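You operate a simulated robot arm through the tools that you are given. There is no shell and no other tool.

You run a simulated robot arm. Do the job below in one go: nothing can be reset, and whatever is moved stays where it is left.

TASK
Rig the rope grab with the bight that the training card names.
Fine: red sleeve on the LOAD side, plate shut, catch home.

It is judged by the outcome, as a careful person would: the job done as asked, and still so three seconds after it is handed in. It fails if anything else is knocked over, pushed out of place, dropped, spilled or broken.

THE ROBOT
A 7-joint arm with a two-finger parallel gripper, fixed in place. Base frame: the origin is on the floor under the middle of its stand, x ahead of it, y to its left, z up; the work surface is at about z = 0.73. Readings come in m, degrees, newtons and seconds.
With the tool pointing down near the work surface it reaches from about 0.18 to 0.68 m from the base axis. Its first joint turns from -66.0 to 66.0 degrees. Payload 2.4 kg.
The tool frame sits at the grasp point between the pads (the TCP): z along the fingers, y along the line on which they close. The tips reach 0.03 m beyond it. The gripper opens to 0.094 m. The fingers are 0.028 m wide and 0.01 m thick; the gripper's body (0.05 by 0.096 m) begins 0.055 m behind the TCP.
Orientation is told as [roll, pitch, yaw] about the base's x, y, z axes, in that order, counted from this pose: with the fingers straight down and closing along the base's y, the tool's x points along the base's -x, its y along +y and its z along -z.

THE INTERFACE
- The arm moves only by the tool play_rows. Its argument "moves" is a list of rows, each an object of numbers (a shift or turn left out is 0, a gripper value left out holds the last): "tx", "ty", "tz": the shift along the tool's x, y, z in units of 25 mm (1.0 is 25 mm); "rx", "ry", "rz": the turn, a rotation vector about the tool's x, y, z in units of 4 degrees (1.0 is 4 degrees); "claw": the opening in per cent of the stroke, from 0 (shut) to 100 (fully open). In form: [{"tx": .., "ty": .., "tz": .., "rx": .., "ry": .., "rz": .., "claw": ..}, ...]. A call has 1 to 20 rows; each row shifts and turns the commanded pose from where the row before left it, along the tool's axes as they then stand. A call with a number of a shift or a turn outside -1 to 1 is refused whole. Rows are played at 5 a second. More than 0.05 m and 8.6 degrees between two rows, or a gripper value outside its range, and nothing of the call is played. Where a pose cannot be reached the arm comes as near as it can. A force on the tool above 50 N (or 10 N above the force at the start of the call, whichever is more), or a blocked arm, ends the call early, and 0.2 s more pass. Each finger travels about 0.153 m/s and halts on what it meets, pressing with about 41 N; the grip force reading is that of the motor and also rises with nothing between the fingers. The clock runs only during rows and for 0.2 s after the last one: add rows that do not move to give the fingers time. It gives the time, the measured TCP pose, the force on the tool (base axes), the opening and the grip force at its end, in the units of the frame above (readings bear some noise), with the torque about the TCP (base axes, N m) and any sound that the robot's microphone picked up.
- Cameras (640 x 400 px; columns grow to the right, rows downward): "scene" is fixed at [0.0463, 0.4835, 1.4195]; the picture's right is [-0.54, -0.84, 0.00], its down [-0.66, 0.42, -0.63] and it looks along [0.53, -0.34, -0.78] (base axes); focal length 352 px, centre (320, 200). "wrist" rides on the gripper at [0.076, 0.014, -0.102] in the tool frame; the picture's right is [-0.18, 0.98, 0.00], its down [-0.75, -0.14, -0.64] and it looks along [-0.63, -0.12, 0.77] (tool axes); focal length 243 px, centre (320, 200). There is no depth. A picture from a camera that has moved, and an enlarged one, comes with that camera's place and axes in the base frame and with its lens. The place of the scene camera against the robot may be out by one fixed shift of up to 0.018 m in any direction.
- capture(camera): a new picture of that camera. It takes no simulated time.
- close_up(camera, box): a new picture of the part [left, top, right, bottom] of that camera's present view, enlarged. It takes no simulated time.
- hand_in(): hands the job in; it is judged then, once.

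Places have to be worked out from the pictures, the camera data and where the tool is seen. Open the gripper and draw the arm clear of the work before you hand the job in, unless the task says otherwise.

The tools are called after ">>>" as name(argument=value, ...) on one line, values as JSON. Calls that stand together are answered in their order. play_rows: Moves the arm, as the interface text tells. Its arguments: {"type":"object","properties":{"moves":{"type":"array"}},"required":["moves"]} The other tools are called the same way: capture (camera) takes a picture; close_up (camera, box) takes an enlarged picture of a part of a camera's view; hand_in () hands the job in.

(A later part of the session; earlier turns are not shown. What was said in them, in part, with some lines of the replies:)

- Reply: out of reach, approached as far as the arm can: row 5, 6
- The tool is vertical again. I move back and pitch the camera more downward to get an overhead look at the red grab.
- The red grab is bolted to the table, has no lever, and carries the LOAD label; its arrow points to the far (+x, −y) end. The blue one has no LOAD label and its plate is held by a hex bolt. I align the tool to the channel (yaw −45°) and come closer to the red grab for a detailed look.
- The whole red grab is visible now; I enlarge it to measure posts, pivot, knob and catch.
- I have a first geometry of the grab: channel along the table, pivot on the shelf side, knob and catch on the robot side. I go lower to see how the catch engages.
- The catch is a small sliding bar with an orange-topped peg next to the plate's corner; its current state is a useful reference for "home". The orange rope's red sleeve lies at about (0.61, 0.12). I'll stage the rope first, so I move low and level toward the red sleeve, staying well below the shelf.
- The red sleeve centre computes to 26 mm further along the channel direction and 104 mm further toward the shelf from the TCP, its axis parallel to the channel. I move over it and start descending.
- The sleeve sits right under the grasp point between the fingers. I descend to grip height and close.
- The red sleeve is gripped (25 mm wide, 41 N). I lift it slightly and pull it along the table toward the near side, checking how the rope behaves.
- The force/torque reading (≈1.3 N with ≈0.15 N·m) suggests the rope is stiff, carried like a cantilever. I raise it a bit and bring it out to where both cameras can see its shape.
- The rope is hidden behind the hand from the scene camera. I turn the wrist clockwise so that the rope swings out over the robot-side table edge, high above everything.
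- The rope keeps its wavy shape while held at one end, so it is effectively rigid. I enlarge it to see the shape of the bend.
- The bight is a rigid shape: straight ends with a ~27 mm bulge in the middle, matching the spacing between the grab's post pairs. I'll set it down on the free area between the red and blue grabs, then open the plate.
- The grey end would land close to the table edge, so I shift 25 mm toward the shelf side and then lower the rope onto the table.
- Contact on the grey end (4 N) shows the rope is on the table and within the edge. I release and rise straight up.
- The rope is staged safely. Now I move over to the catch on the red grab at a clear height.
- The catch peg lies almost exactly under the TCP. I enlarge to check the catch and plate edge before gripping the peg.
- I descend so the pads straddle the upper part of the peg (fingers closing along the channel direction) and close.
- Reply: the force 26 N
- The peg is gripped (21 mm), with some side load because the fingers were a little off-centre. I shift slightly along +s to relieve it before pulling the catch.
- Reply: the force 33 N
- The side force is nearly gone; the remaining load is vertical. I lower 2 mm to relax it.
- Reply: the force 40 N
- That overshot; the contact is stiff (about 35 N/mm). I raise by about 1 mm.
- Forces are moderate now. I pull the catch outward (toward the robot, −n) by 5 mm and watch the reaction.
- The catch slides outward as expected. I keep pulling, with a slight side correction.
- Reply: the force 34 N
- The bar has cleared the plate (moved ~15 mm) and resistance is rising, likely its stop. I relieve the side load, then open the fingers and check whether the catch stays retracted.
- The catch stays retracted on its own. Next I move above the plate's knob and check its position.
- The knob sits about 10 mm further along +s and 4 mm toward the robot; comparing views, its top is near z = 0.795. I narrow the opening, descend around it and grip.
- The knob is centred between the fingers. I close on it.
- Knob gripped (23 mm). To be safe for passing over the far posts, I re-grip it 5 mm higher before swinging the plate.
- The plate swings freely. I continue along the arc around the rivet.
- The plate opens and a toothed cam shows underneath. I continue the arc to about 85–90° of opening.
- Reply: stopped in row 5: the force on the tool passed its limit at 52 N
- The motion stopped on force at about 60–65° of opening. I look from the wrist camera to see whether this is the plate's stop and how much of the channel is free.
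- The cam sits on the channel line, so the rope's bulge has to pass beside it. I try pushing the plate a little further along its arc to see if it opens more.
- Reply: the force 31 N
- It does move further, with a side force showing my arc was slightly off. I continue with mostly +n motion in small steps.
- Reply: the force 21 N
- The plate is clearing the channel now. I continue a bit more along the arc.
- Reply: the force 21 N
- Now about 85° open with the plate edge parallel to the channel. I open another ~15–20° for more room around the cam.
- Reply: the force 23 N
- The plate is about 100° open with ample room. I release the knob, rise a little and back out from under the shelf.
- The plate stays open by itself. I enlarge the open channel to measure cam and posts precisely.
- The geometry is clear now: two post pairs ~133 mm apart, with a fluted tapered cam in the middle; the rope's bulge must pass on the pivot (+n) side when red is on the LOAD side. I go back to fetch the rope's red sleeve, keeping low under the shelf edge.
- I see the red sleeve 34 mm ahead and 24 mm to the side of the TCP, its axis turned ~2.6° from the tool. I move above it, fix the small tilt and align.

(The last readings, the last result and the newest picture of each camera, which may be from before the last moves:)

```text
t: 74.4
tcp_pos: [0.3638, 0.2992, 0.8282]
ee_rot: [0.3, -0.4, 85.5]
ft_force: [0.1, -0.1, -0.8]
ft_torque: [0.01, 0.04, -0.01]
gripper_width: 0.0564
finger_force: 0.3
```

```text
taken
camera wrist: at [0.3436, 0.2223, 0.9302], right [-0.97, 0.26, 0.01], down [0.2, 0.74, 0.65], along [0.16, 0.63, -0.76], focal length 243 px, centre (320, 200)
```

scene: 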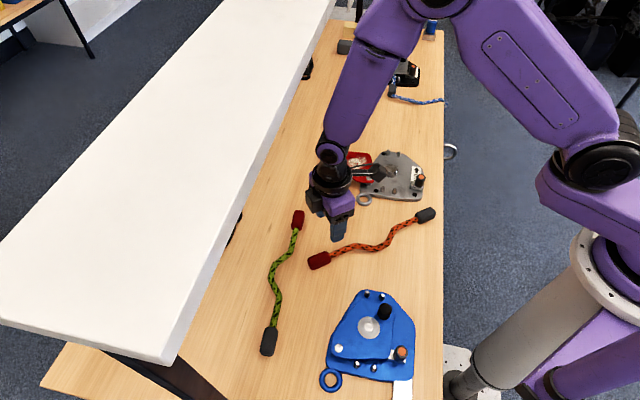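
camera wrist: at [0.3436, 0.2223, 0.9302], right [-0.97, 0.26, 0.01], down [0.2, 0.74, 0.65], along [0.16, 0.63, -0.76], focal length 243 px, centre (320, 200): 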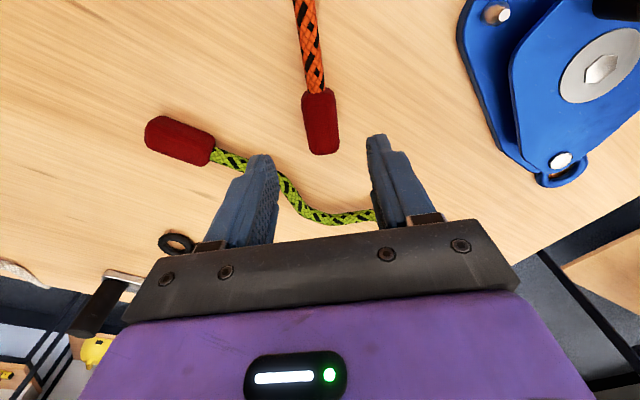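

The sleeve is centred under the TCP. I level the tool, descend and grip.

>>> play_rows(moves=[{"rz": 0.25, "rx": 0.075, "ry": 0.1}, {"tz": 0.8}, {"tz": 0.8}, {"tz": 0.78}, {"claw": 30}, {"claw": 0}, {}, {}])

>>> capture(camera="wrist")

```text
t: 76.2
tcp_pos: [0.363, 0.297, 0.7675]
ee_rot: [0.0, 0.1, 84.5]
ft_force: [0.3, -0.4, 0.3]
ft_torque: [0.17, -0.03, 0.0]
gripper_width: 0.025
finger_force: 40.5
```

```text
taken
camera wrist: at [0.3418, 0.2236, 0.8702], right [-0.96, 0.28, 0.0], down [0.21, 0.74, 0.64], along [0.18, 0.62, -0.77], focal length 243 px, centre (320, 200)
```

wrist: 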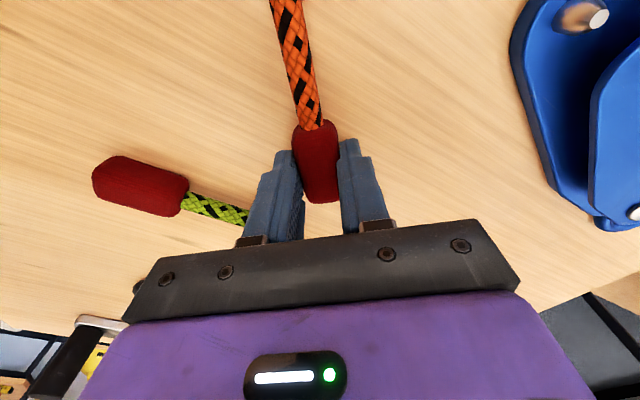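

The sleeve is firmly held with the rope pointing toward the table edge. I lift it and check how level it hangs.

>>> play_rows(moves=[{"tz": -0.7}, {"tz": -0.7}, {"tz": -0.7}, {"tz": -0.7}, {"tz": -0.6}, {}])

>>> capture(camera="scene")

>>> capture(camera="wrist")

```text
t: 77.6
tcp_pos: [0.3638, 0.2974, 0.8542]
ee_rot: [0.1, 0.0, 84.5]
ft_force: [0.2, 0.6, -0.9]
ft_torque: [0.12, 0.02, 0.0]
gripper_width: 0.025
finger_force: 41.0
```

```text
taken
```

scene: 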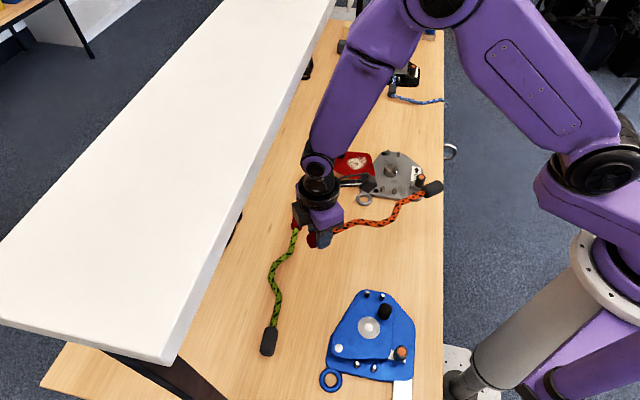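

```text
taken
camera wrist: at [0.3427, 0.222, 0.9564], right [-0.96, 0.28, 0.0], down [0.21, 0.74, 0.64], along [0.18, 0.62, -0.77], focal length 243 px, centre (320, 200)
```

wrist: 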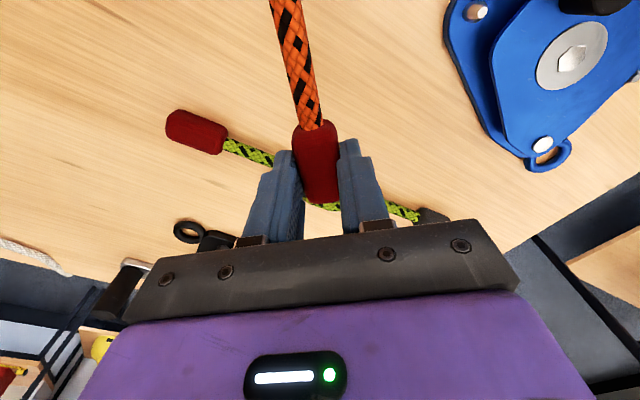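

The rope stays level and aligned in the grip. I carry it, still pointing toward the table edge, to above the far end of the grab, rising slightly as I leave the shelf.

>>> play_rows(moves=[{"tx": 0.95, "ty": -0.633, "tz": -0.06}, {"tx": 0.95, "ty": -0.633, "tz": -0.06}, {"tx": 0.95, "ty": -0.633, "tz": -0.06}, {"tx": 0.95, "ty": -0.633, "tz": -0.06}, {"tx": 0.95, "ty": -0.633, "tz": -0.06}, {"tx": 0.95, "ty": -0.633, "tz": -0.06}, {"tx": 0.95, "ty": -0.633, "tz": -0.06}, {"tx": 0.95, "ty": -0.633, "tz": -0.06}, {"tx": 0.95, "ty": -0.633, "tz": -0.06}, {"tx": 0.95, "ty": -0.633, "tz": -0.06}, {"tx": 0.95, "ty": -0.633, "tz": -0.06}, {"tx": 0.95, "ty": -0.633, "tz": -0.06}, {"tx": 0.95, "ty": -0.633, "tz": -0.06}, {"tx": 0.95, "ty": -0.633, "tz": -0.06}, {"tx": 0.95, "ty": -0.633, "tz": -0.06}, {"tx": 0.95, "ty": -0.633, "tz": -0.06}])

>>> capture(camera="scene")

```text
t: 81.0
tcp_pos: [0.5779, -0.1057, 0.8773]
ee_rot: [0.1, 0.0, 84.5]
ft_force: [-0.9, 0.7, -1.8]
ft_torque: [0.13, 0.01, -0.01]
gripper_width: 0.0251
finger_force: 41.4
```

```text
taken
```

scene: 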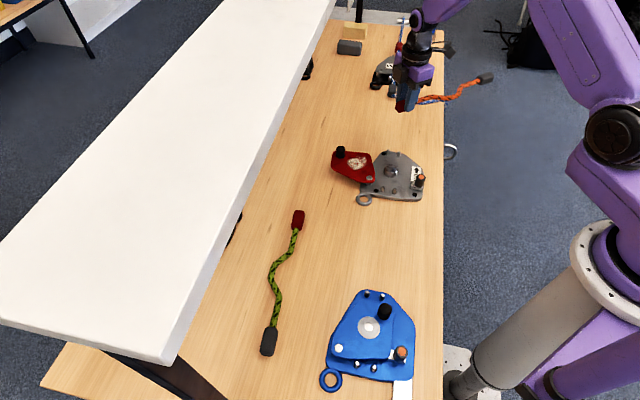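

Clear so far. I now rotate the wrist clockwise so the rope swings round to lie along the channel with red at the LOAD end.

>>> play_rows(moves=[{"rz": 1}, {"rz": 1}, {"rz": 1}, {"rz": 1}, {"rz": 1}, {"rz": 1}, {"rz": 1}, {"rz": 1}, {"rz": 1}, {"rz": 1}, {"rz": 1}, {"rz": 1}, {"rz": 1}, {"rz": 1}, {"rz": 1}, {"rz": 1}, {"rz": 1}])

>>> capture(camera="scene")

>>> play_rows(moves=[{"rz": 1}, {"rz": 1}, {"rz": 1}, {"rz": 1}, {"rz": 1}, {"rz": 1}, {"rz": 1}, {"rz": 1}, {"rz": 1}, {"rz": 1}, {"rz": 1}, {"rz": 1}, {"rz": 1}, {"rz": 1}, {"rz": 1}, {"rz": 0.375}, {}])

>>> capture(camera="scene")

>>> capture(camera="wrist")

```text
t: 84.6
tcp_pos: [0.5775, -0.1064, 0.8764]
ee_rot: [0.0, 0.0, 16.4]
ft_force: [-0.6, -0.8, -1.5]
ft_torque: [0.0, -0.18, -0.02]
gripper_width: 0.0253
finger_force: 41.2
```

```text
taken
```

scene: 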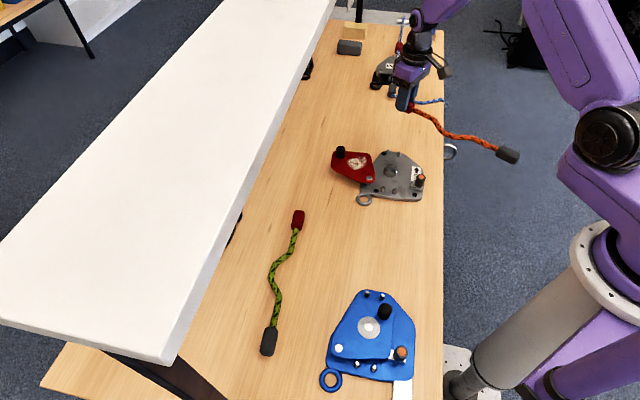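

```text
t: 88.2
tcp_pos: [0.5774, -0.1041, 0.876]
ee_rot: [-0.1, 0.0, -45.0]
ft_force: [-0.7, -0.4, -0.1]
ft_torque: [-0.08, -0.1, -0.02]
gripper_width: 0.0251
finger_force: 41.3
```

```text
taken
```

scene: 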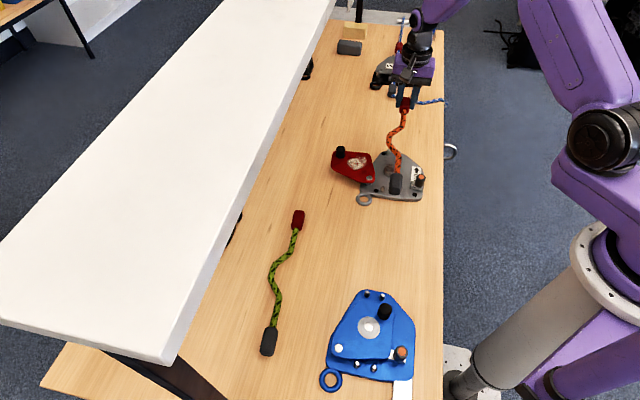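

```text
taken
camera wrist: at [0.5338, -0.0426, 0.9795], right [0.83, 0.56, 0.0], down [0.43, -0.63, 0.64], along [0.36, -0.53, -0.77], focal length 243 px, centre (320, 200)
```

wrist: 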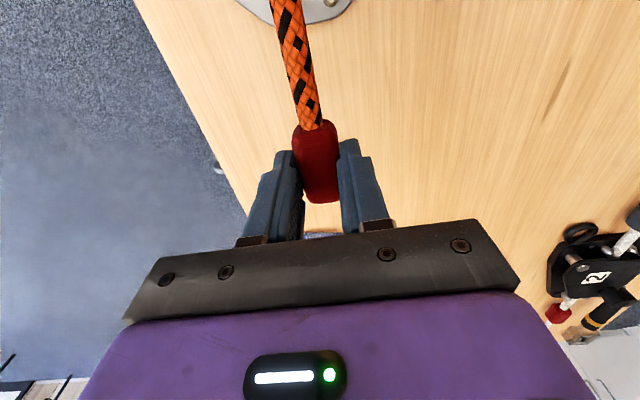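

The rope is over the grab with red at the LOAD end and the bulge on the pivot side. I enlarge both views to check alignment before lowering.

>>> close_up(camera="scene", box=[340, 85, 450, 215])

>>> close_up(camera="wrist", box=[230, 0, 410, 220])

```text
3.08 times, centred on (395, 150) of scene
camera zoom: at [0.0464, 0.4835, 1.4195], right [-0.54, -0.84, 0.0], down [-0.66, 0.42, -0.63], along [0.53, -0.34, -0.78], focal length 1082 px, centre (89, 354)
```

zoom: 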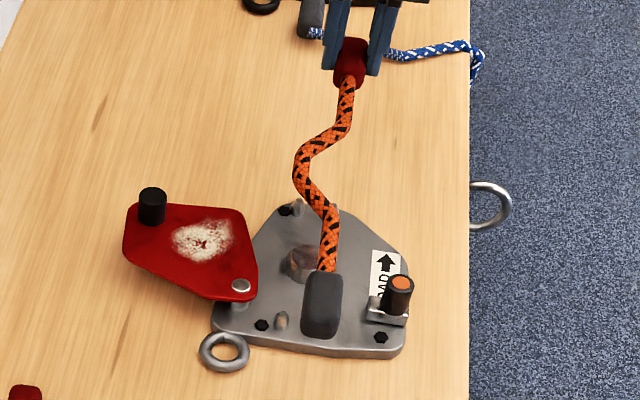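

```text
1.82 times, centred on (320, 110) of wrist
camera zoom: at [0.5338, -0.0426, 0.9795], right [0.83, 0.56, 0.0], down [0.43, -0.63, 0.64], along [0.36, -0.53, -0.77], focal length 441 px, centre (320, 364)
```

zoom: 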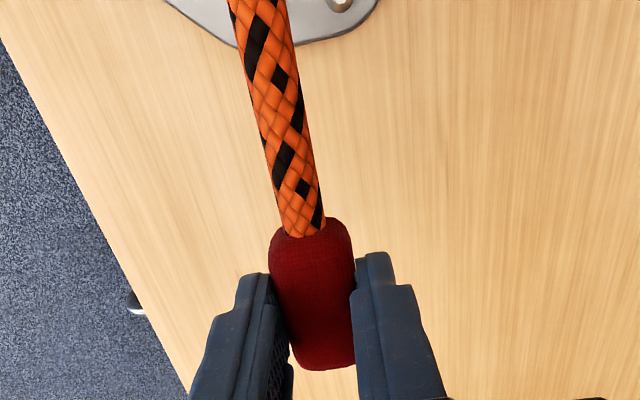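

Both views agree that the rope needs about +8 mm toward the pivot side and −7 mm along the channel. I apply that shift and lower to just above the post tips.

>>> play_rows(moves=[{"tx": 0.28, "ty": 0.32}, {"tz": 0.7}, {"tz": 0.7}, {"tz": 0.7}, {"tz": 0.7}, {}])

>>> capture(camera="wrist")

>>> close_up(camera="scene", box=[340, 95, 450, 215])

```text
t: 89.6
tcp_pos: [0.5777, -0.0953, 0.8069]
ee_rot: [-0.1, -0.1, -45.0]
ft_force: [0.6, 0.4, -1.8]
ft_torque: [-0.09, -0.08, 0.01]
gripper_width: 0.025
finger_force: 41.2
```

```text
taken
camera wrist: at [0.5346, -0.0317, 0.909], right [0.83, 0.56, 0.0], down [0.43, -0.63, 0.64], along [0.36, -0.53, -0.77], focal length 243 px, centre (320, 200)
```

wrist: 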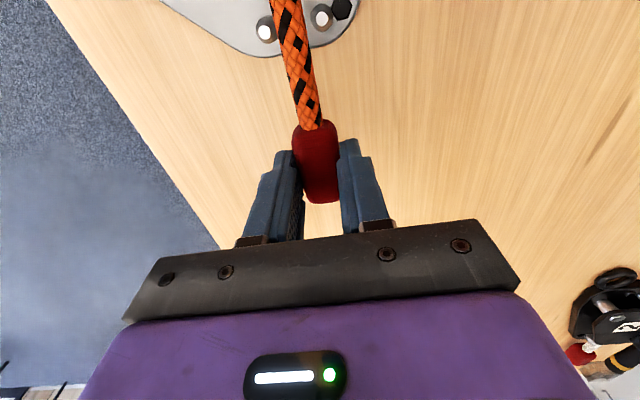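

```text
3.33 times, centred on (395, 155) of scene
camera zoom: at [0.0464, 0.4835, 1.4195], right [-0.54, -0.84, 0.0], down [-0.66, 0.42, -0.63], along [0.53, -0.34, -0.78], focal length 1172 px, centre (70, 350)
```

zoom: 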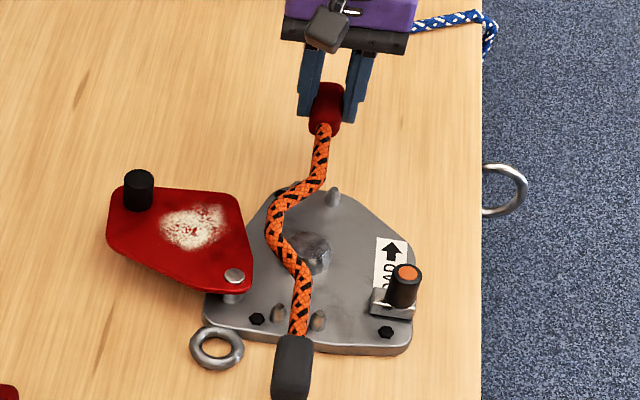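

Near the posts now. I enlarge both cameras to check alignment at the far and near post pairs.

>>> close_up(camera="wrist", box=[220, 0, 380, 130])

>>> close_up(camera="scene", box=[375, 110, 435, 215])

```text
3.08 times, centred on (300, 65) of wrist
camera zoom: at [0.5346, -0.0317, 0.909], right [0.83, 0.56, 0.0], down [0.43, -0.63, 0.64], along [0.36, -0.53, -0.77], focal length 746 px, centre (382, 615)
```

zoom: 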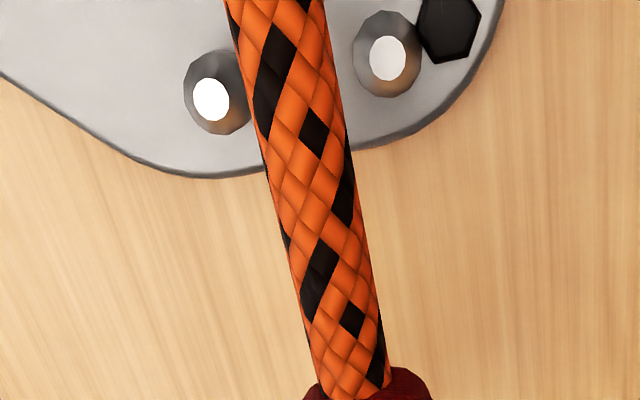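

```text
3.81 times, centred on (405, 162) of scene
camera zoom: at [0.0464, 0.4835, 1.4195], right [-0.54, -0.84, 0.0], down [-0.66, 0.42, -0.63], along [0.53, -0.34, -0.78], focal length 1340 px, centre (-4, 343)
```

zoom: 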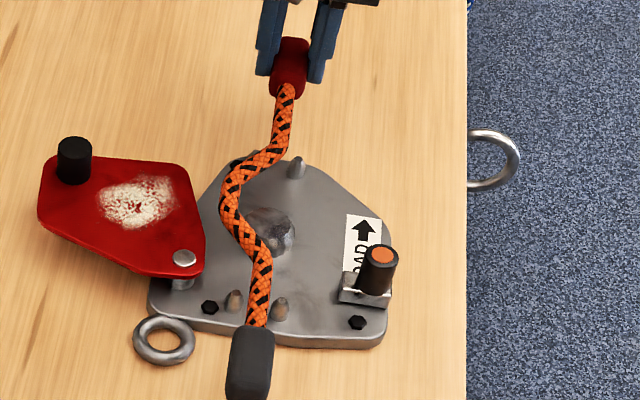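

The rope sits within about 1 mm of the channel line at both post pairs. I make that small correction and begin lowering in small steps.

>>> play_rows(moves=[{"tx": -0.06, "ty": -0.05}, {"tz": 0.3}, {"tz": 0.3}, {"tz": 0.2}, {}])

>>> close_up(camera="wrist", box=[220, 0, 380, 130])

>>> close_up(camera="scene", box=[375, 120, 435, 215])

```text
t: 90.8
tcp_pos: [0.5802, -0.0973, 0.7872]
ee_rot: [0.1, 0.0, -45.1]
ft_force: [-0.7, 0.0, -1.2]
ft_torque: [-0.15, -0.11, -0.06]
gripper_width: 0.0253
finger_force: 41.3
```

```text
3.08 times, centred on (300, 65) of wrist
camera zoom: at [0.536, -0.0343, 0.8897], right [0.83, 0.56, 0.0], down [0.43, -0.63, 0.64], along [0.36, -0.53, -0.77], focal length 746 px, centre (382, 615)
```

zoom: 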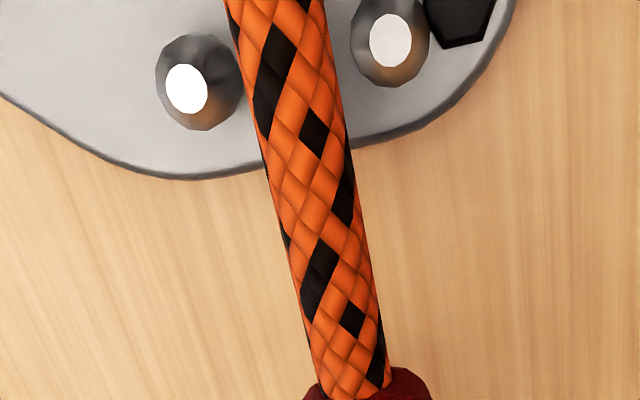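

```text
4.21 times, centred on (405, 168) of scene
camera zoom: at [0.0464, 0.4835, 1.4195], right [-0.54, -0.84, 0.0], down [-0.66, 0.42, -0.63], along [0.53, -0.34, -0.78], focal length 1481 px, centre (-38, 337)
```

zoom: 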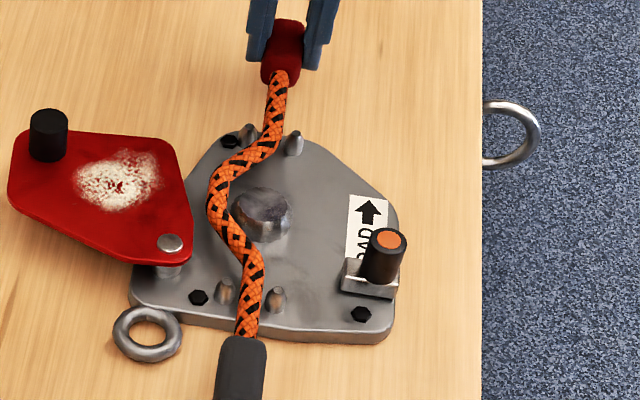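

Still no contact and well centred between both post pairs. I continue down.

>>> play_rows(moves=[{"tz": 0.15}, {"tz": 0.15}, {"tz": 0.1}, {}])

>>> close_up(camera="wrist", box=[220, 0, 380, 130])

>>> close_up(camera="scene", box=[375, 120, 435, 215])

```text
t: 91.8
tcp_pos: [0.5779, -0.0975, 0.7769]
ee_rot: [-0.1, 0.1, -45.0]
ft_force: [0.3, -0.1, -1.1]
ft_torque: [-0.13, -0.09, 0.02]
gripper_width: 0.0252
finger_force: 41.5
```

```text
3.08 times, centred on (300, 65) of wrist
camera zoom: at [0.5348, -0.0347, 0.8794], right [0.83, 0.56, 0.0], down [0.43, -0.63, 0.64], along [0.36, -0.53, -0.77], focal length 746 px, centre (382, 615)
```

zoom: 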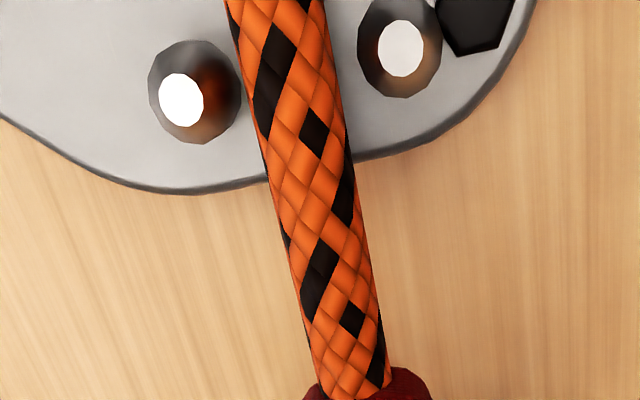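

```text
4.21 times, centred on (405, 168) of scene
camera zoom: at [0.0464, 0.4835, 1.4195], right [-0.54, -0.84, 0.0], down [-0.66, 0.42, -0.63], along [0.53, -0.34, -0.78], focal length 1481 px, centre (-38, 337)
```

zoom: 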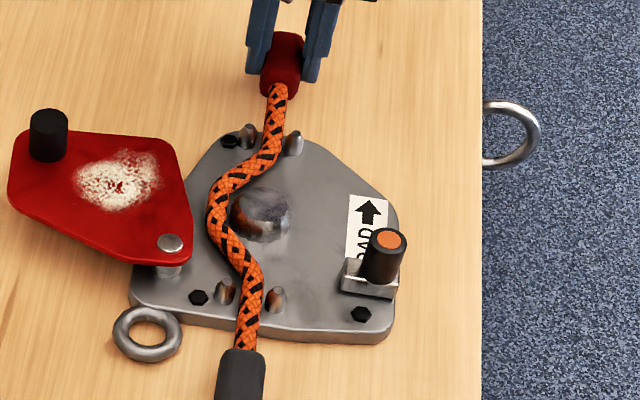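

The rope is now between the post pairs, with the bulge around the cam. I lower the last few millimetres until contact.

>>> play_rows(moves=[{"tz": 0.1}, {"tz": 0.1}, {}])

>>> close_up(camera="scene", box=[375, 120, 435, 215])

```text
t: 92.6
tcp_pos: [0.5784, -0.0969, 0.7736]
ee_rot: [0.1, -0.1, -45.1]
ft_force: [-4.5, -2.9, 23.9]
ft_torque: [0.89, 1.08, 0.2]
gripper_width: 0.0253
finger_force: 41.1
```

```text
4.21 times, centred on (405, 168) of scene
camera zoom: at [0.0459, 0.4834, 1.4196], right [-0.54, -0.84, 0.0], down [-0.66, 0.42, -0.63], along [0.53, -0.34, -0.78], focal length 1481 px, centre (-38, 337)
```

zoom: 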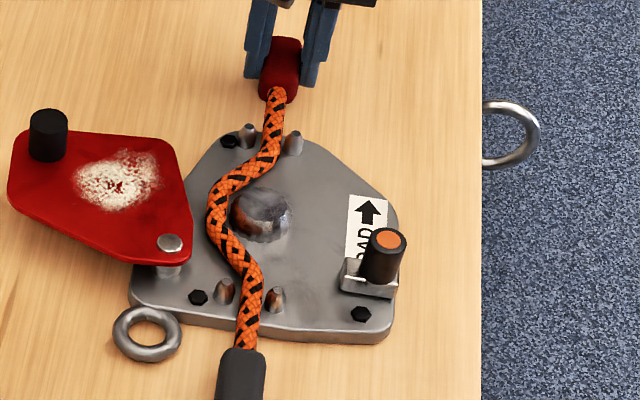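

Contact at about the base-plate height (rope rests on the base at the far posts). I open the fingers and lift away, then check seating.

>>> play_rows(moves=[{"tz": -0.04}, {"claw": 40}, {"claw": 60}, {}, {"tz": -0.7}, {"tz": -0.8}, {"tz": -0.8}])

>>> capture(camera="wrist")

>>> close_up(camera="scene", box=[365, 105, 435, 215])

```text
t: 94.2
tcp_pos: [0.5776, -0.0963, 0.8295]
ee_rot: [-0.1, 0.1, -45.1]
ft_force: [0.3, 1.1, 0.2]
ft_torque: [0.04, -0.02, 0.02]
gripper_width: 0.0565
finger_force: 0.0
```

```text
taken
camera wrist: at [0.5343, -0.0328, 0.9329], right [0.83, 0.56, 0.0], down [0.43, -0.63, 0.64], along [0.36, -0.53, -0.77], focal length 243 px, centre (320, 200)
```

wrist: 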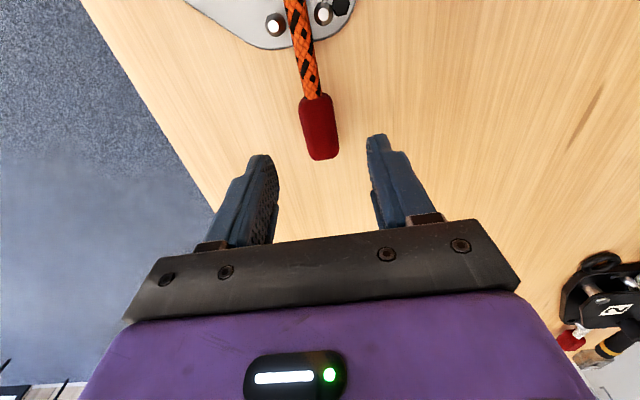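

```text
3.64 times, centred on (400, 160) of scene
camera zoom: at [0.0463, 0.4835, 1.4195], right [-0.54, -0.84, 0.0], down [-0.66, 0.42, -0.63], along [0.53, -0.34, -0.78], focal length 1279 px, centre (29, 346)
```

zoom: 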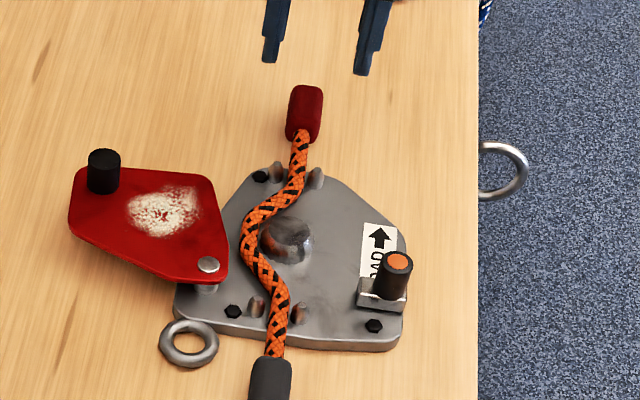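

The rope is laid between both post pairs and around the cam, red sleeve at the LOAD end. I rise and turn the hand back to yaw +45° to inspect it from the robot side.

>>> play_rows(moves=[{"tz": -1}, {"tz": -0.6}, {"rz": -1}, {"rz": -1}, {"rz": -1}, {"rz": -1}, {"rz": -1}, {"rz": -1}, {"rz": -1}, {"rz": -1}, {"rz": -1}, {"rz": -1}, {"rz": -1}, {"rz": -1}])

>>> play_rows(moves=[{"rz": -1}, {"rz": -1}, {"rz": -1}, {"rz": -1}, {"rz": -1}, {"rz": -1}, {"rz": -1}, {"rz": -1}, {"rz": -1}, {"rz": -1}, {"rz": -0.5}, {"ty": 1, "tx": 0.3}, {"ty": 1, "tx": 0.3}, {"ty": 1, "tx": 0.3}, {"ty": 1, "tx": 0.3}])

>>> capture(camera="wrist")

>>> close_up(camera="wrist", box=[170, 0, 490, 200])

```text
t: 97.2
tcp_pos: [0.5779, -0.0968, 0.8698]
ee_rot: [0.0, 0.1, 3.1]
ft_force: [-0.1, 0.1, 0.6]
ft_torque: [-0.01, 0.0, 0.0]
gripper_width: 0.056
finger_force: 0.0
```

```text
t: 100.4
tcp_pos: [0.485, -0.0477, 0.8702]
ee_rot: [-0.1, -0.1, 45.0]
ft_force: [0.2, 0.8, 0.8]
ft_torque: [0.01, 0.01, -0.01]
gripper_width: 0.0564
finger_force: 0.1
```

```text
taken
camera wrist: at [0.4223, -0.0927, 0.9725], right [-0.56, 0.83, 0.0], down [0.63, 0.43, 0.64], along [0.53, 0.36, -0.77], focal length 243 px, centre (320, 200)
```

wrist: 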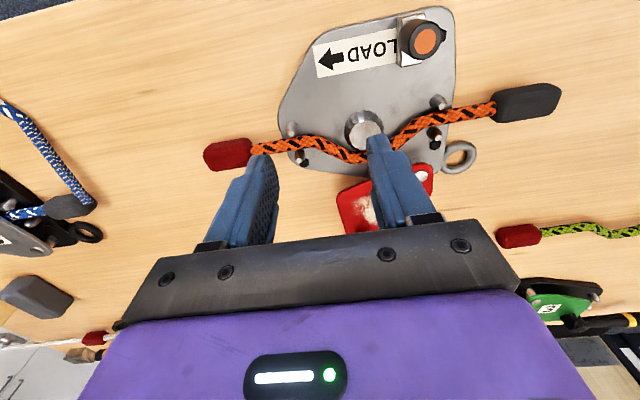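

```text
2.00 times, centred on (330, 100) of wrist
camera zoom: at [0.4223, -0.0927, 0.9725], right [-0.56, 0.83, 0.0], down [0.63, 0.43, 0.64], along [0.53, 0.36, -0.77], focal length 485 px, centre (300, 400)
```

zoom: 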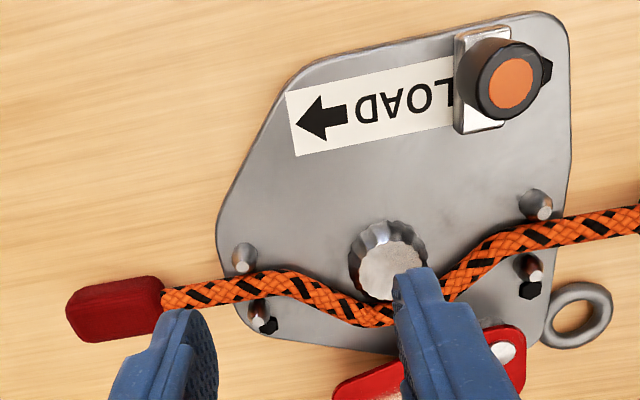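

The rope is well seated: between both post pairs, around the cam, red sleeve on the side the LOAD arrow points to. I go back to the plate's knob to swing it shut.

>>> play_rows(moves=[{"tz": 1, "claw": 48}, {"tx": -0.9, "ty": 0.12}, {"tx": -0.9, "ty": 0.12}, {"tx": -0.9, "ty": 0.12}, {"tx": -0.9, "ty": 0.12}, {"tx": -0.9, "ty": 0.12}, {"tx": -0.9, "ty": 0.12}, {"tx": -0.9, "ty": 0.12}, {"tx": -0.89, "ty": 0.13}, {}])

>>> capture(camera="wrist")

```text
t: 102.6
tcp_pos: [0.594, 0.0953, 0.8442]
ee_rot: [0.0, 0.1, 44.9]
ft_force: [0.2, -0.9, -0.1]
ft_torque: [-0.05, -0.04, 0.0]
gripper_width: 0.0451
finger_force: 0.1
```

```text
taken
camera wrist: at [0.5314, 0.0516, 0.9482], right [-0.56, 0.83, 0.0], down [0.63, 0.43, 0.64], along [0.53, 0.36, -0.77], focal length 243 px, centre (320, 200)
```

wrist: 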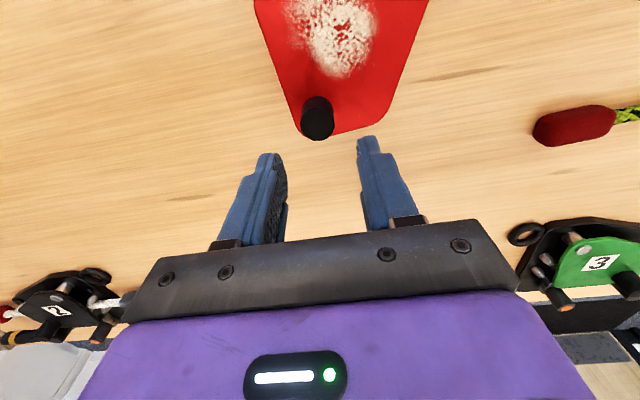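

The knob is about 12 mm nearer (−n) than where I released. I correct, descend and grip it.

>>> play_rows(moves=[{"tx": 0.46}, {"tz": 0.75}, {"tz": 0.75}, {"claw": 25}, {"claw": 0}, {}, {}])

>>> capture(camera="wrist")

```text
t: 104.2
tcp_pos: [0.5875, 0.091, 0.8069]
ee_rot: [0.0, 0.0, 45.0]
ft_force: [0.5, 0.6, -2.9]
ft_torque: [-0.17, -0.24, -0.07]
gripper_width: 0.0232
finger_force: 44.4
```

```text
taken
camera wrist: at [0.5256, 0.0471, 0.9102], right [-0.56, 0.83, 0.0], down [0.63, 0.43, 0.64], along [0.53, 0.36, -0.77], focal length 243 px, centre (320, 200)
```

wrist: 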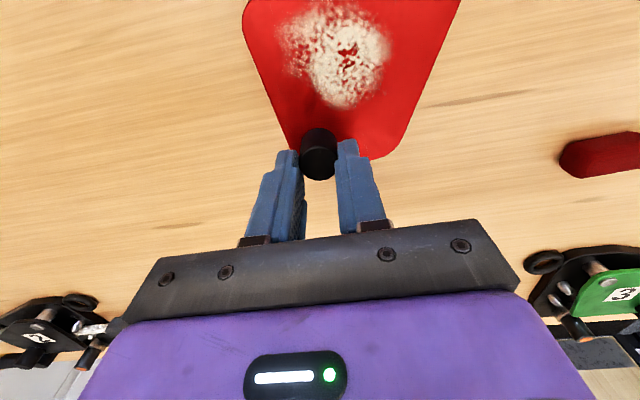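

Knob gripped. I swing the plate back along its arc, first part.

>>> play_rows(moves=[{"ty": -0.366, "tx": 0.281}, {"ty": -0.334, "tx": 0.319}, {"ty": -0.298, "tx": 0.353}, {"ty": -0.259, "tx": 0.383}, {"ty": -0.216, "tx": 0.408}, {"ty": -0.171, "tx": 0.429}, {}])

>>> close_up(camera="scene", box=[335, 115, 435, 215])

```text
t: 105.8
tcp_pos: [0.5779, 0.0234, 0.8066]
ee_rot: [0.1, 0.2, 45.1]
ft_force: [-19.2, 15.9, 13.8]
ft_torque: [0.28, 0.31, -0.59]
gripper_width: 0.0228
finger_force: 45.3
```

```text
4.00 times, centred on (385, 165) of scene
camera zoom: at [0.0456, 0.4838, 1.4194], right [-0.54, -0.84, 0.0], down [-0.66, 0.42, -0.63], along [0.53, -0.34, -0.78], focal length 1407 px, centre (60, 340)
```

zoom: 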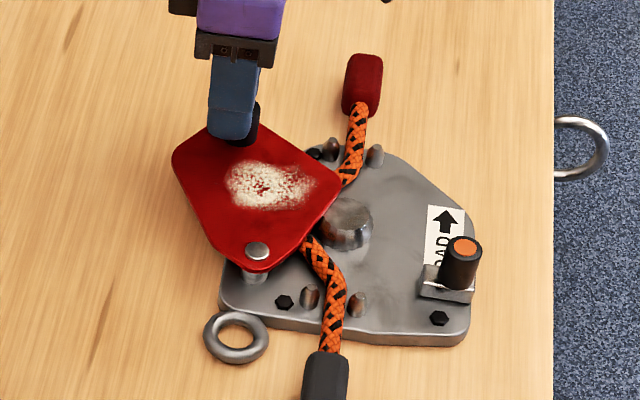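

The plate glides over the rope without touching it. I ease the side force slightly and continue closing.

>>> play_rows(moves=[{"ty": -0.05, "tx": 0.445}, {"ty": -0.05, "tx": 0.456}, {"ty": -0.02, "tx": 0.461}, {"ty": 0.025, "tx": 0.461}, {"ty": 0.073, "tx": 0.457}, {}])

>>> close_up(camera="scene", box=[335, 115, 435, 215])

```text
t: 107.2
tcp_pos: [0.5365, -0.0146, 0.8078]
ee_rot: [0.2, 0.3, 45.4]
ft_force: [-11.8, 31.4, -28.0]
ft_torque: [1.16, -0.34, -0.66]
gripper_width: 0.0233
finger_force: 45.2
```

```text
4.00 times, centred on (385, 165) of scene
camera zoom: at [0.0465, 0.4841, 1.4193], right [-0.54, -0.84, 0.0], down [-0.66, 0.42, -0.63], along [0.53, -0.34, -0.78], focal length 1407 px, centre (60, 340)
```

zoom: 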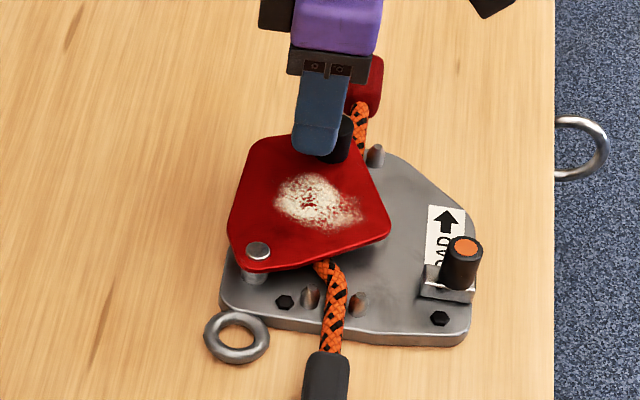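

Closing well; a side force suggests adding a bit more −s. I continue with the next steps.

>>> play_rows(moves=[{"ty": 0.19, "tx": 0.43, "tz": 0.02}, {"ty": 0.18, "tx": 0.43}, {"ty": 0.2, "tx": 0.4}, {}])

>>> close_up(camera="scene", box=[335, 115, 435, 215])

```text
t: 108.2
tcp_pos: [0.5085, -0.0229, 0.8082]
ee_rot: [-0.2, -0.2, 45.6]
ft_force: [2.0, 43.7, -7.6]
ft_torque: [1.43, -0.72, -1.34]
gripper_width: 0.0232
finger_force: 44.9
```

```text
4.00 times, centred on (385, 165) of scene
camera zoom: at [0.0465, 0.4844, 1.4192], right [-0.54, -0.84, 0.0], down [-0.66, 0.42, -0.63], along [0.53, -0.34, -0.78], focal length 1407 px, centre (60, 340)
```

zoom: 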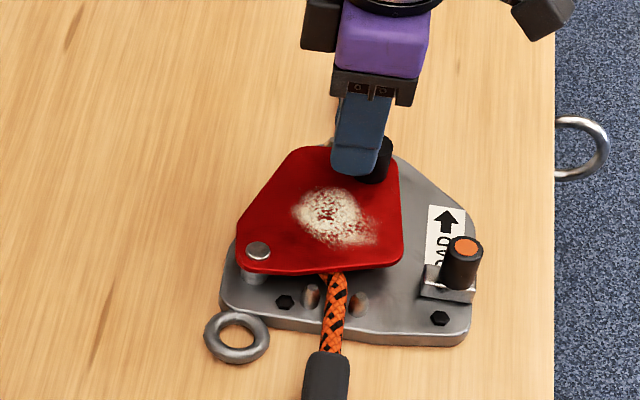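

The plate is within a few millimetres of shut, and the knob has slipped toward the pads' edge. I release and look before finishing the closing.

>>> play_rows(moves=[{"claw": 30}, {"claw": 50}, {}, {"tz": -1}, {"tz": -0.6, "tx": 0.3}])

>>> capture(camera="wrist")

>>> close_up(camera="scene", box=[350, 130, 450, 210])

```text
t: 109.4
tcp_pos: [0.499, -0.0348, 0.8469]
ee_rot: [0.0, 0.1, 45.1]
ft_force: [0.2, 0.1, -0.4]
ft_torque: [0.02, -0.02, 0.01]
gripper_width: 0.0472
finger_force: 0.0
```

```text
taken
camera wrist: at [0.4355, -0.0799, 0.9497], right [-0.56, 0.83, 0.0], down [0.63, 0.43, 0.64], along [0.53, 0.36, -0.77], focal length 243 px, centre (320, 200)
```

wrist: 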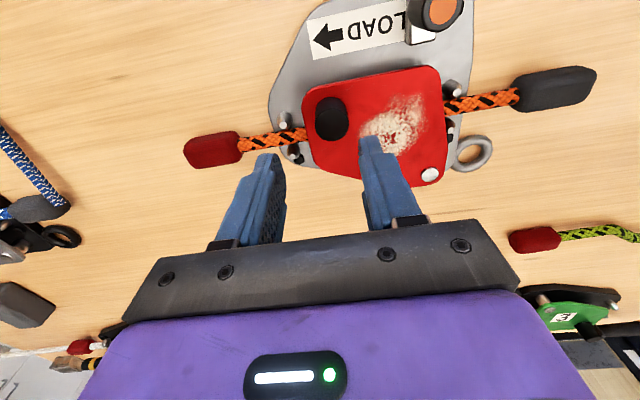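

```text
5.00 times, centred on (400, 170) of scene
camera zoom: at [0.0463, 0.4835, 1.4195], right [-0.54, -0.84, 0.0], down [-0.66, 0.42, -0.63], along [0.53, -0.34, -0.78], focal length 1759 px, centre (-80, 350)
```

zoom: 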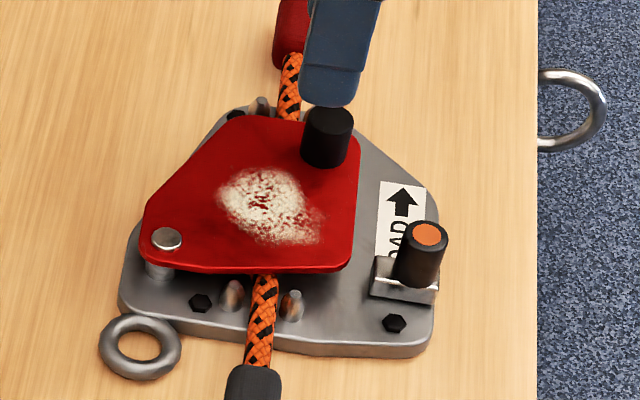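

Comparing with the earlier close-up, the plate's outline and knob position match the shut position exactly. Now I move over the catch peg to slide it home.

>>> play_rows(moves=[{"tx": 0.65, "ty": 0.78, "claw": 60}, {"tx": 0.65, "ty": 0.78}, {"tx": 0.65, "ty": 0.78}, {"tx": 0.65, "ty": 0.78}, {}])

>>> capture(camera="wrist")

>>> close_up(camera="wrist", box=[220, 60, 400, 230])

```text
t: 110.6
tcp_pos: [0.3979, -0.0261, 0.8451]
ee_rot: [-0.1, 0.0, 44.9]
ft_force: [0.4, 0.0, 0.9]
ft_torque: [0.01, 0.01, 0.01]
gripper_width: 0.0564
finger_force: 0.3
```

```text
taken
camera wrist: at [0.3343, -0.0712, 0.9481], right [-0.56, 0.83, 0.0], down [0.63, 0.43, 0.64], along [0.53, 0.36, -0.77], focal length 243 px, centre (320, 200)
```

wrist: 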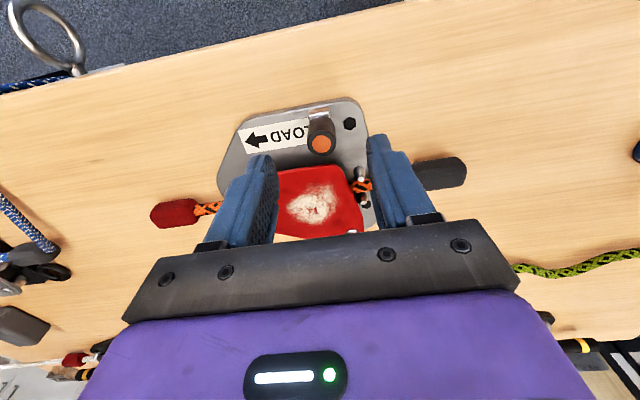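

```text
2.35 times, centred on (310, 145) of wrist
camera zoom: at [0.3343, -0.0712, 0.9481], right [-0.56, 0.83, 0.0], down [0.63, 0.43, 0.64], along [0.53, 0.36, -0.77], focal length 571 px, centre (344, 329)
```

zoom: 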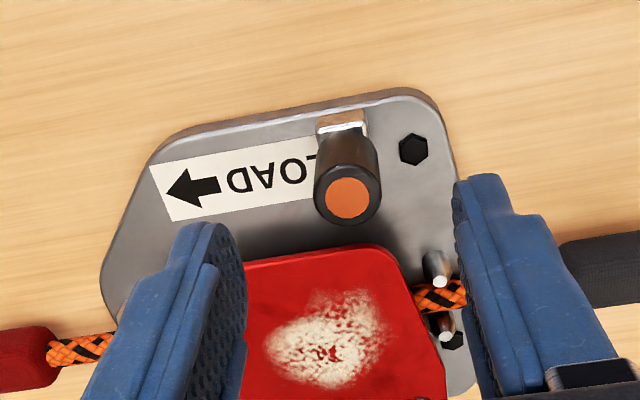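

The peg is centred between the fingers. I descend, grip it, and check forces.

>>> play_rows(moves=[{"tx": -0.12, "tz": 0.6}, {"tz": 0.65}, {"tz": 0.6}, {"claw": 35}, {"claw": 0}, {}, {}])

>>> capture(camera="wrist")

```text
t: 112.2
tcp_pos: [0.4016, -0.0218, 0.7998]
ee_rot: [0.2, 0.3, 45.2]
ft_force: [-10.8, 19.6, -3.9]
ft_torque: [0.33, -0.15, 0.01]
gripper_width: 0.0215
finger_force: 45.2
```

```text
taken
camera wrist: at [0.339, -0.0671, 0.9026], right [-0.57, 0.82, 0.0], down [0.63, 0.44, 0.64], along [0.53, 0.36, -0.77], focal length 243 px, centre (320, 200)
```

wrist: 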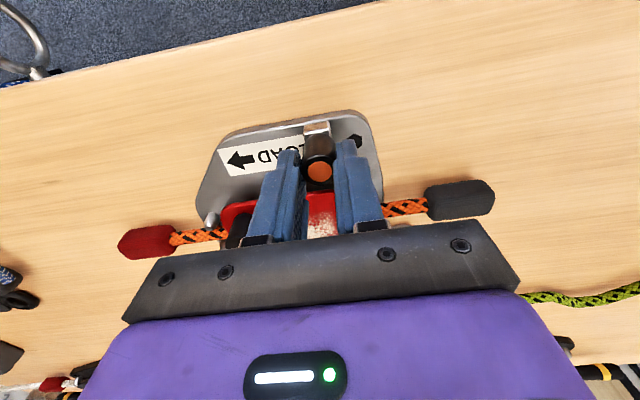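

Peg gripped. I relieve the side load a little and push the catch toward the plate in small steps.

>>> play_rows(moves=[{"ty": 0.05}, {"tx": -0.12}, {"tx": -0.12}, {"tx": -0.12}, {"tx": -0.12}, {}])

>>> close_up(camera="scene", box=[350, 130, 450, 210])

```text
t: 113.6
tcp_pos: [0.4092, -0.0151, 0.7997]
ee_rot: [0.2, 0.2, 44.9]
ft_force: [-12.1, 10.1, -23.7]
ft_torque: [-0.56, 0.62, -0.11]
gripper_width: 0.0212
finger_force: 45.1
```

```text
5.00 times, centred on (400, 170) of scene
camera zoom: at [0.0464, 0.4837, 1.4194], right [-0.54, -0.84, 0.0], down [-0.66, 0.42, -0.63], along [0.53, -0.34, -0.78], focal length 1759 px, centre (-80, 350)
```

zoom: 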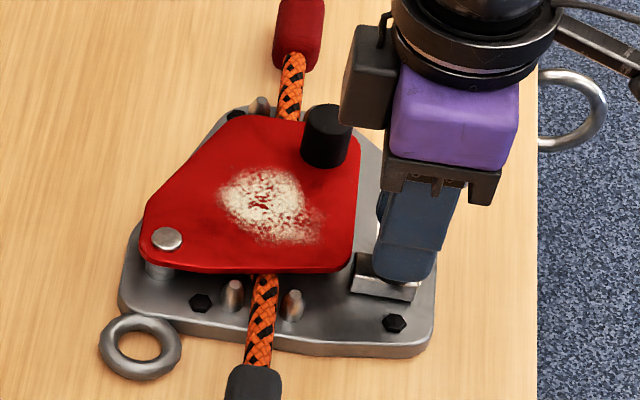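

The bar is partway in (left end at 352 px versus 340 px when home). I push the remaining ~6–7 mm until it stops.

>>> play_rows(moves=[{"tx": -0.1, "tz": 0.02}, {"tx": -0.1}, {"tx": -0.08}, {}])

>>> close_up(camera="scene", box=[350, 130, 450, 210])

```text
t: 114.6
tcp_pos: [0.4128, -0.0099, 0.8017]
ee_rot: [0.2, 0.3, 44.9]
ft_force: [-17.8, -1.8, 1.7]
ft_torque: [0.0, -0.09, 0.22]
gripper_width: 0.0215
finger_force: 45.3
```

```text
5.00 times, centred on (400, 170) of scene
camera zoom: at [0.0459, 0.4834, 1.4196], right [-0.54, -0.84, 0.0], down [-0.66, 0.42, -0.63], along [0.53, -0.34, -0.78], focal length 1759 px, centre (-80, 350)
```

zoom: 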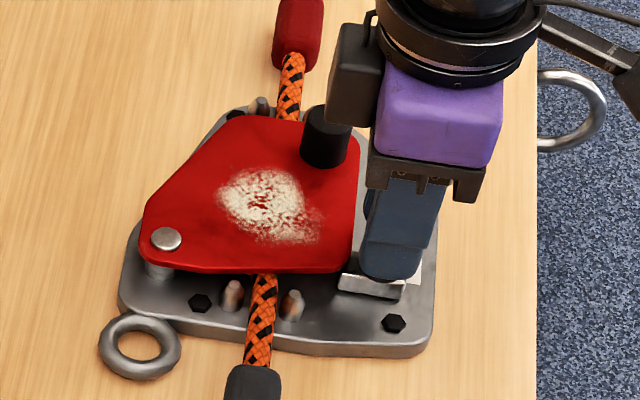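

The bar's end is back at its home position and resistance has appeared. I press slightly more to make sure it is fully home.

>>> play_rows(moves=[{"tx": -0.06}, {"tx": -0.04}, {}])

>>> close_up(camera="scene", box=[350, 130, 450, 210])

```text
t: 115.4
tcp_pos: [0.4143, -0.0115, 0.7998]
ee_rot: [0.3, 0.5, 44.8]
ft_force: [-21.5, -16.9, 10.7]
ft_torque: [-0.51, 0.09, -0.04]
gripper_width: 0.0212
finger_force: 45.2
```

```text
5.00 times, centred on (400, 170) of scene
camera zoom: at [0.0457, 0.4831, 1.4197], right [-0.54, -0.84, 0.0], down [-0.66, 0.42, -0.63], along [0.53, -0.34, -0.78], focal length 1759 px, centre (-80, 350)
```

zoom: 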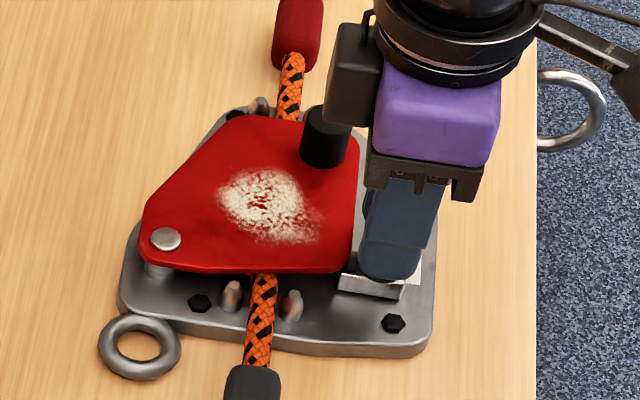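

It is against its stop (27 N with no more movement). I relax, open the fingers and lift straight up.

>>> play_rows(moves=[{"tx": 0.05}, {"claw": 25}, {"claw": 60}, {}, {"tz": -0.6}, {"tz": -0.8}, {"tz": -0.8}, {"tz": -0.8}, {}])

>>> capture(camera="wrist")

>>> close_up(camera="scene", box=[350, 130, 450, 210])

>>> close_up(camera="wrist", box=[210, 50, 390, 220])

```text
t: 117.4
tcp_pos: [0.4169, -0.0117, 0.8738]
ee_rot: [0.0, 0.1, 44.9]
ft_force: [0.0, 0.0, -0.7]
ft_torque: [0.02, -0.03, 0.01]
gripper_width: 0.0562
finger_force: 0.2
```

```text
taken
camera wrist: at [0.3542, -0.0554, 0.9779], right [-0.56, 0.83, 0.0], down [0.63, 0.43, 0.64], along [0.53, 0.36, -0.77], focal length 243 px, centre (320, 200)
```

wrist: 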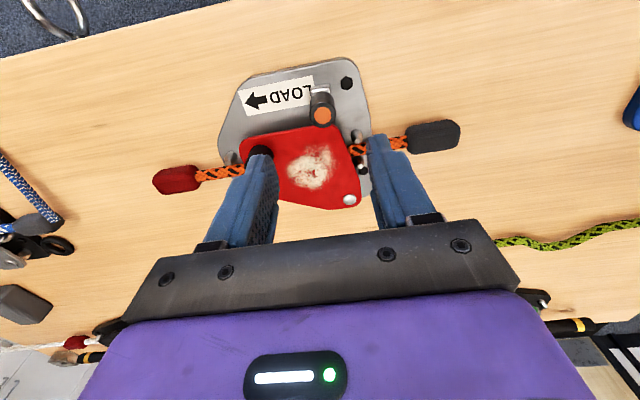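

```text
5.00 times, centred on (400, 170) of scene
camera zoom: at [0.0463, 0.4835, 1.4195], right [-0.54, -0.84, 0.0], down [-0.66, 0.42, -0.63], along [0.53, -0.34, -0.78], focal length 1759 px, centre (-80, 350)
```

zoom: 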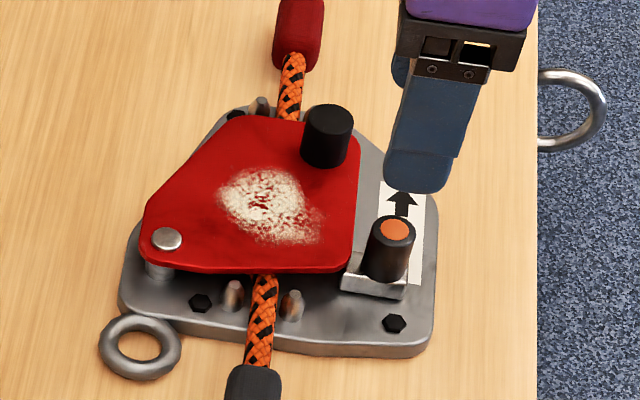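

```text
2.35 times, centred on (300, 135) of wrist
camera zoom: at [0.3542, -0.0554, 0.9779], right [-0.56, 0.83, 0.0], down [0.63, 0.43, 0.64], along [0.53, 0.36, -0.77], focal length 571 px, centre (367, 353)
```

zoom: 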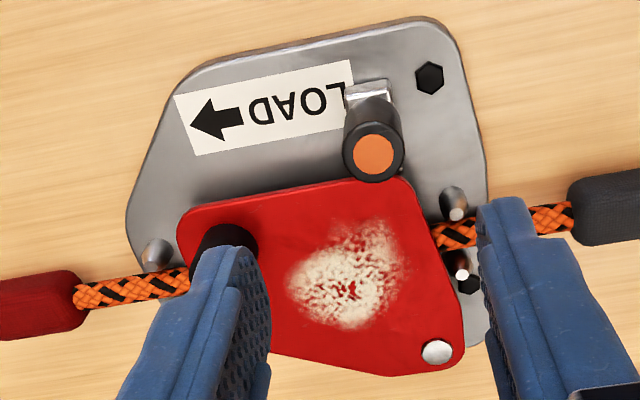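

Plate, catch and peg positions match the original shut/home state, and the rope runs between both post pairs with red on the LOAD side. I draw the arm up and back, clear of the work.

>>> play_rows(moves=[{"tz": -1}, {"tz": -1}, {"tz": -1}, {"tz": -1}, {"tz": -1}, {"tx": 0.8}, {"tx": 0.8}, {"tx": 0.8}, {}, {}])

>>> capture(camera="scene")

>>> close_up(camera="scene", box=[340, 100, 460, 230])

>>> capture(camera="wrist")

```text
t: 119.6
tcp_pos: [0.374, -0.0532, 0.9999]
ee_rot: [0.0, 0.1, 45.1]
ft_force: [0.5, 1.3, 0.6]
ft_torque: [-0.02, -0.02, 0.01]
gripper_width: 0.0567
finger_force: 0.0
```

```text
taken
```

scene: 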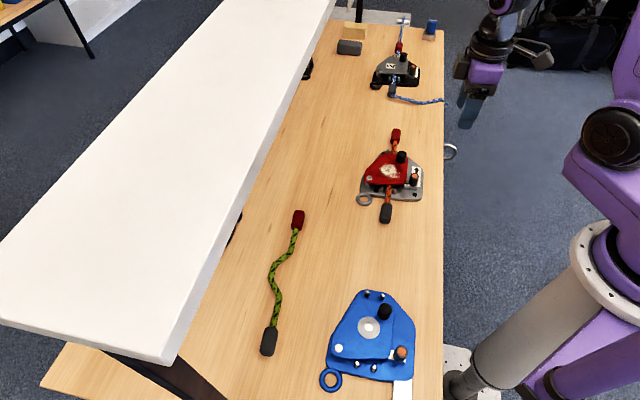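

```text
3.08 times, centred on (400, 165) of scene
camera zoom: at [0.0463, 0.4835, 1.4195], right [-0.54, -0.84, 0.0], down [-0.66, 0.42, -0.63], along [0.53, -0.34, -0.78], focal length 1082 px, centre (74, 308)
```

zoom: 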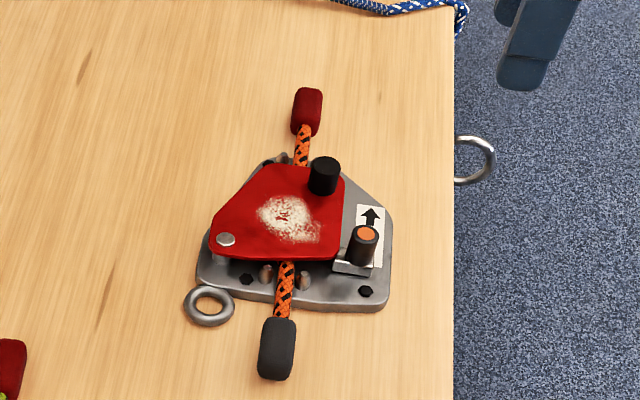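

```text
taken
camera wrist: at [0.3106, -0.0976, 1.1025], right [-0.56, 0.83, 0.0], down [0.63, 0.43, 0.64], along [0.53, 0.36, -0.77], focal length 243 px, centre (320, 200)
```

wrist: 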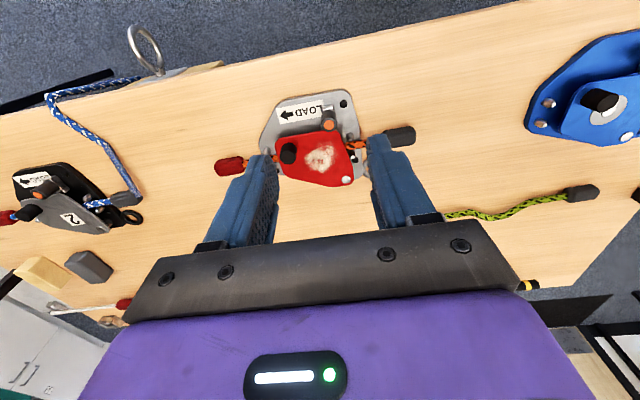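

The grab now looks like the rigged example: orange bight through both post pairs, red sleeve on the LOAD-arrow side, plate shut, catch home, and everything else undisturbed. I open the gripper fully before handing in.

>>> play_rows(moves=[{"claw": 100}, {}, {}])

>>> close_up(camera="scene", box=[350, 130, 450, 210])

```text
t: 120.4
tcp_pos: [0.3749, -0.0527, 0.9999]
ee_rot: [-0.1, 0.0, 45.0]
ft_force: [0.8, -0.3, 0.4]
ft_torque: [-0.01, -0.02, -0.03]
gripper_width: 0.0942
finger_force: 0.0
```

```text
5.00 times, centred on (400, 170) of scene
camera zoom: at [0.0463, 0.4835, 1.4195], right [-0.54, -0.84, 0.0], down [-0.66, 0.42, -0.63], along [0.53, -0.34, -0.78], focal length 1759 px, centre (-80, 350)
```

zoom: 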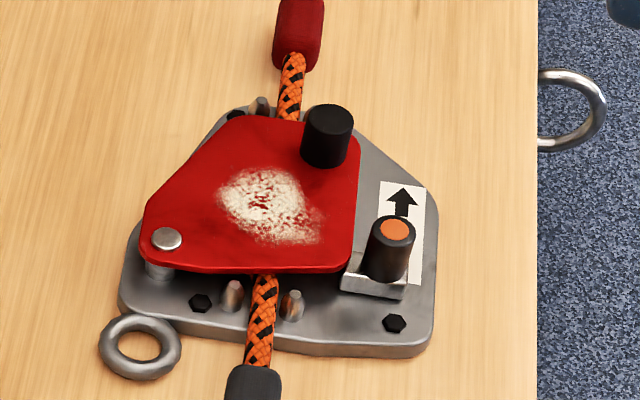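

The state is stable and complete, and the arm is clear with the gripper open, so I hand the job in.

>>> hand_in()

```text
The job is handed in.
```

The rope grab is rigged with the orange bight, the one named on the "TRAINING / ORANGE" card hanging from the shelf, and the job is handed in.

- **Which grab:** I took the red grab as the one meant. It is bolted to the table, has a LOAD label and has no lever. The blue grab, also within reach, has no LOAD label that I could see and its plate is held by a bolt.
- **Rope:** It lies between both pairs of posts and around the cam, with the red sleeve at the end the LOAD arrow points to.
- **Plate:** It is swung shut. Its outline and knob match where they were before I opened it.
- **Catch:** I pushed it in until it stopped. Its bar is back where it was at the start.

Nothing else on the table looked moved in the final pictures. The arm is drawn back with the gripper open.
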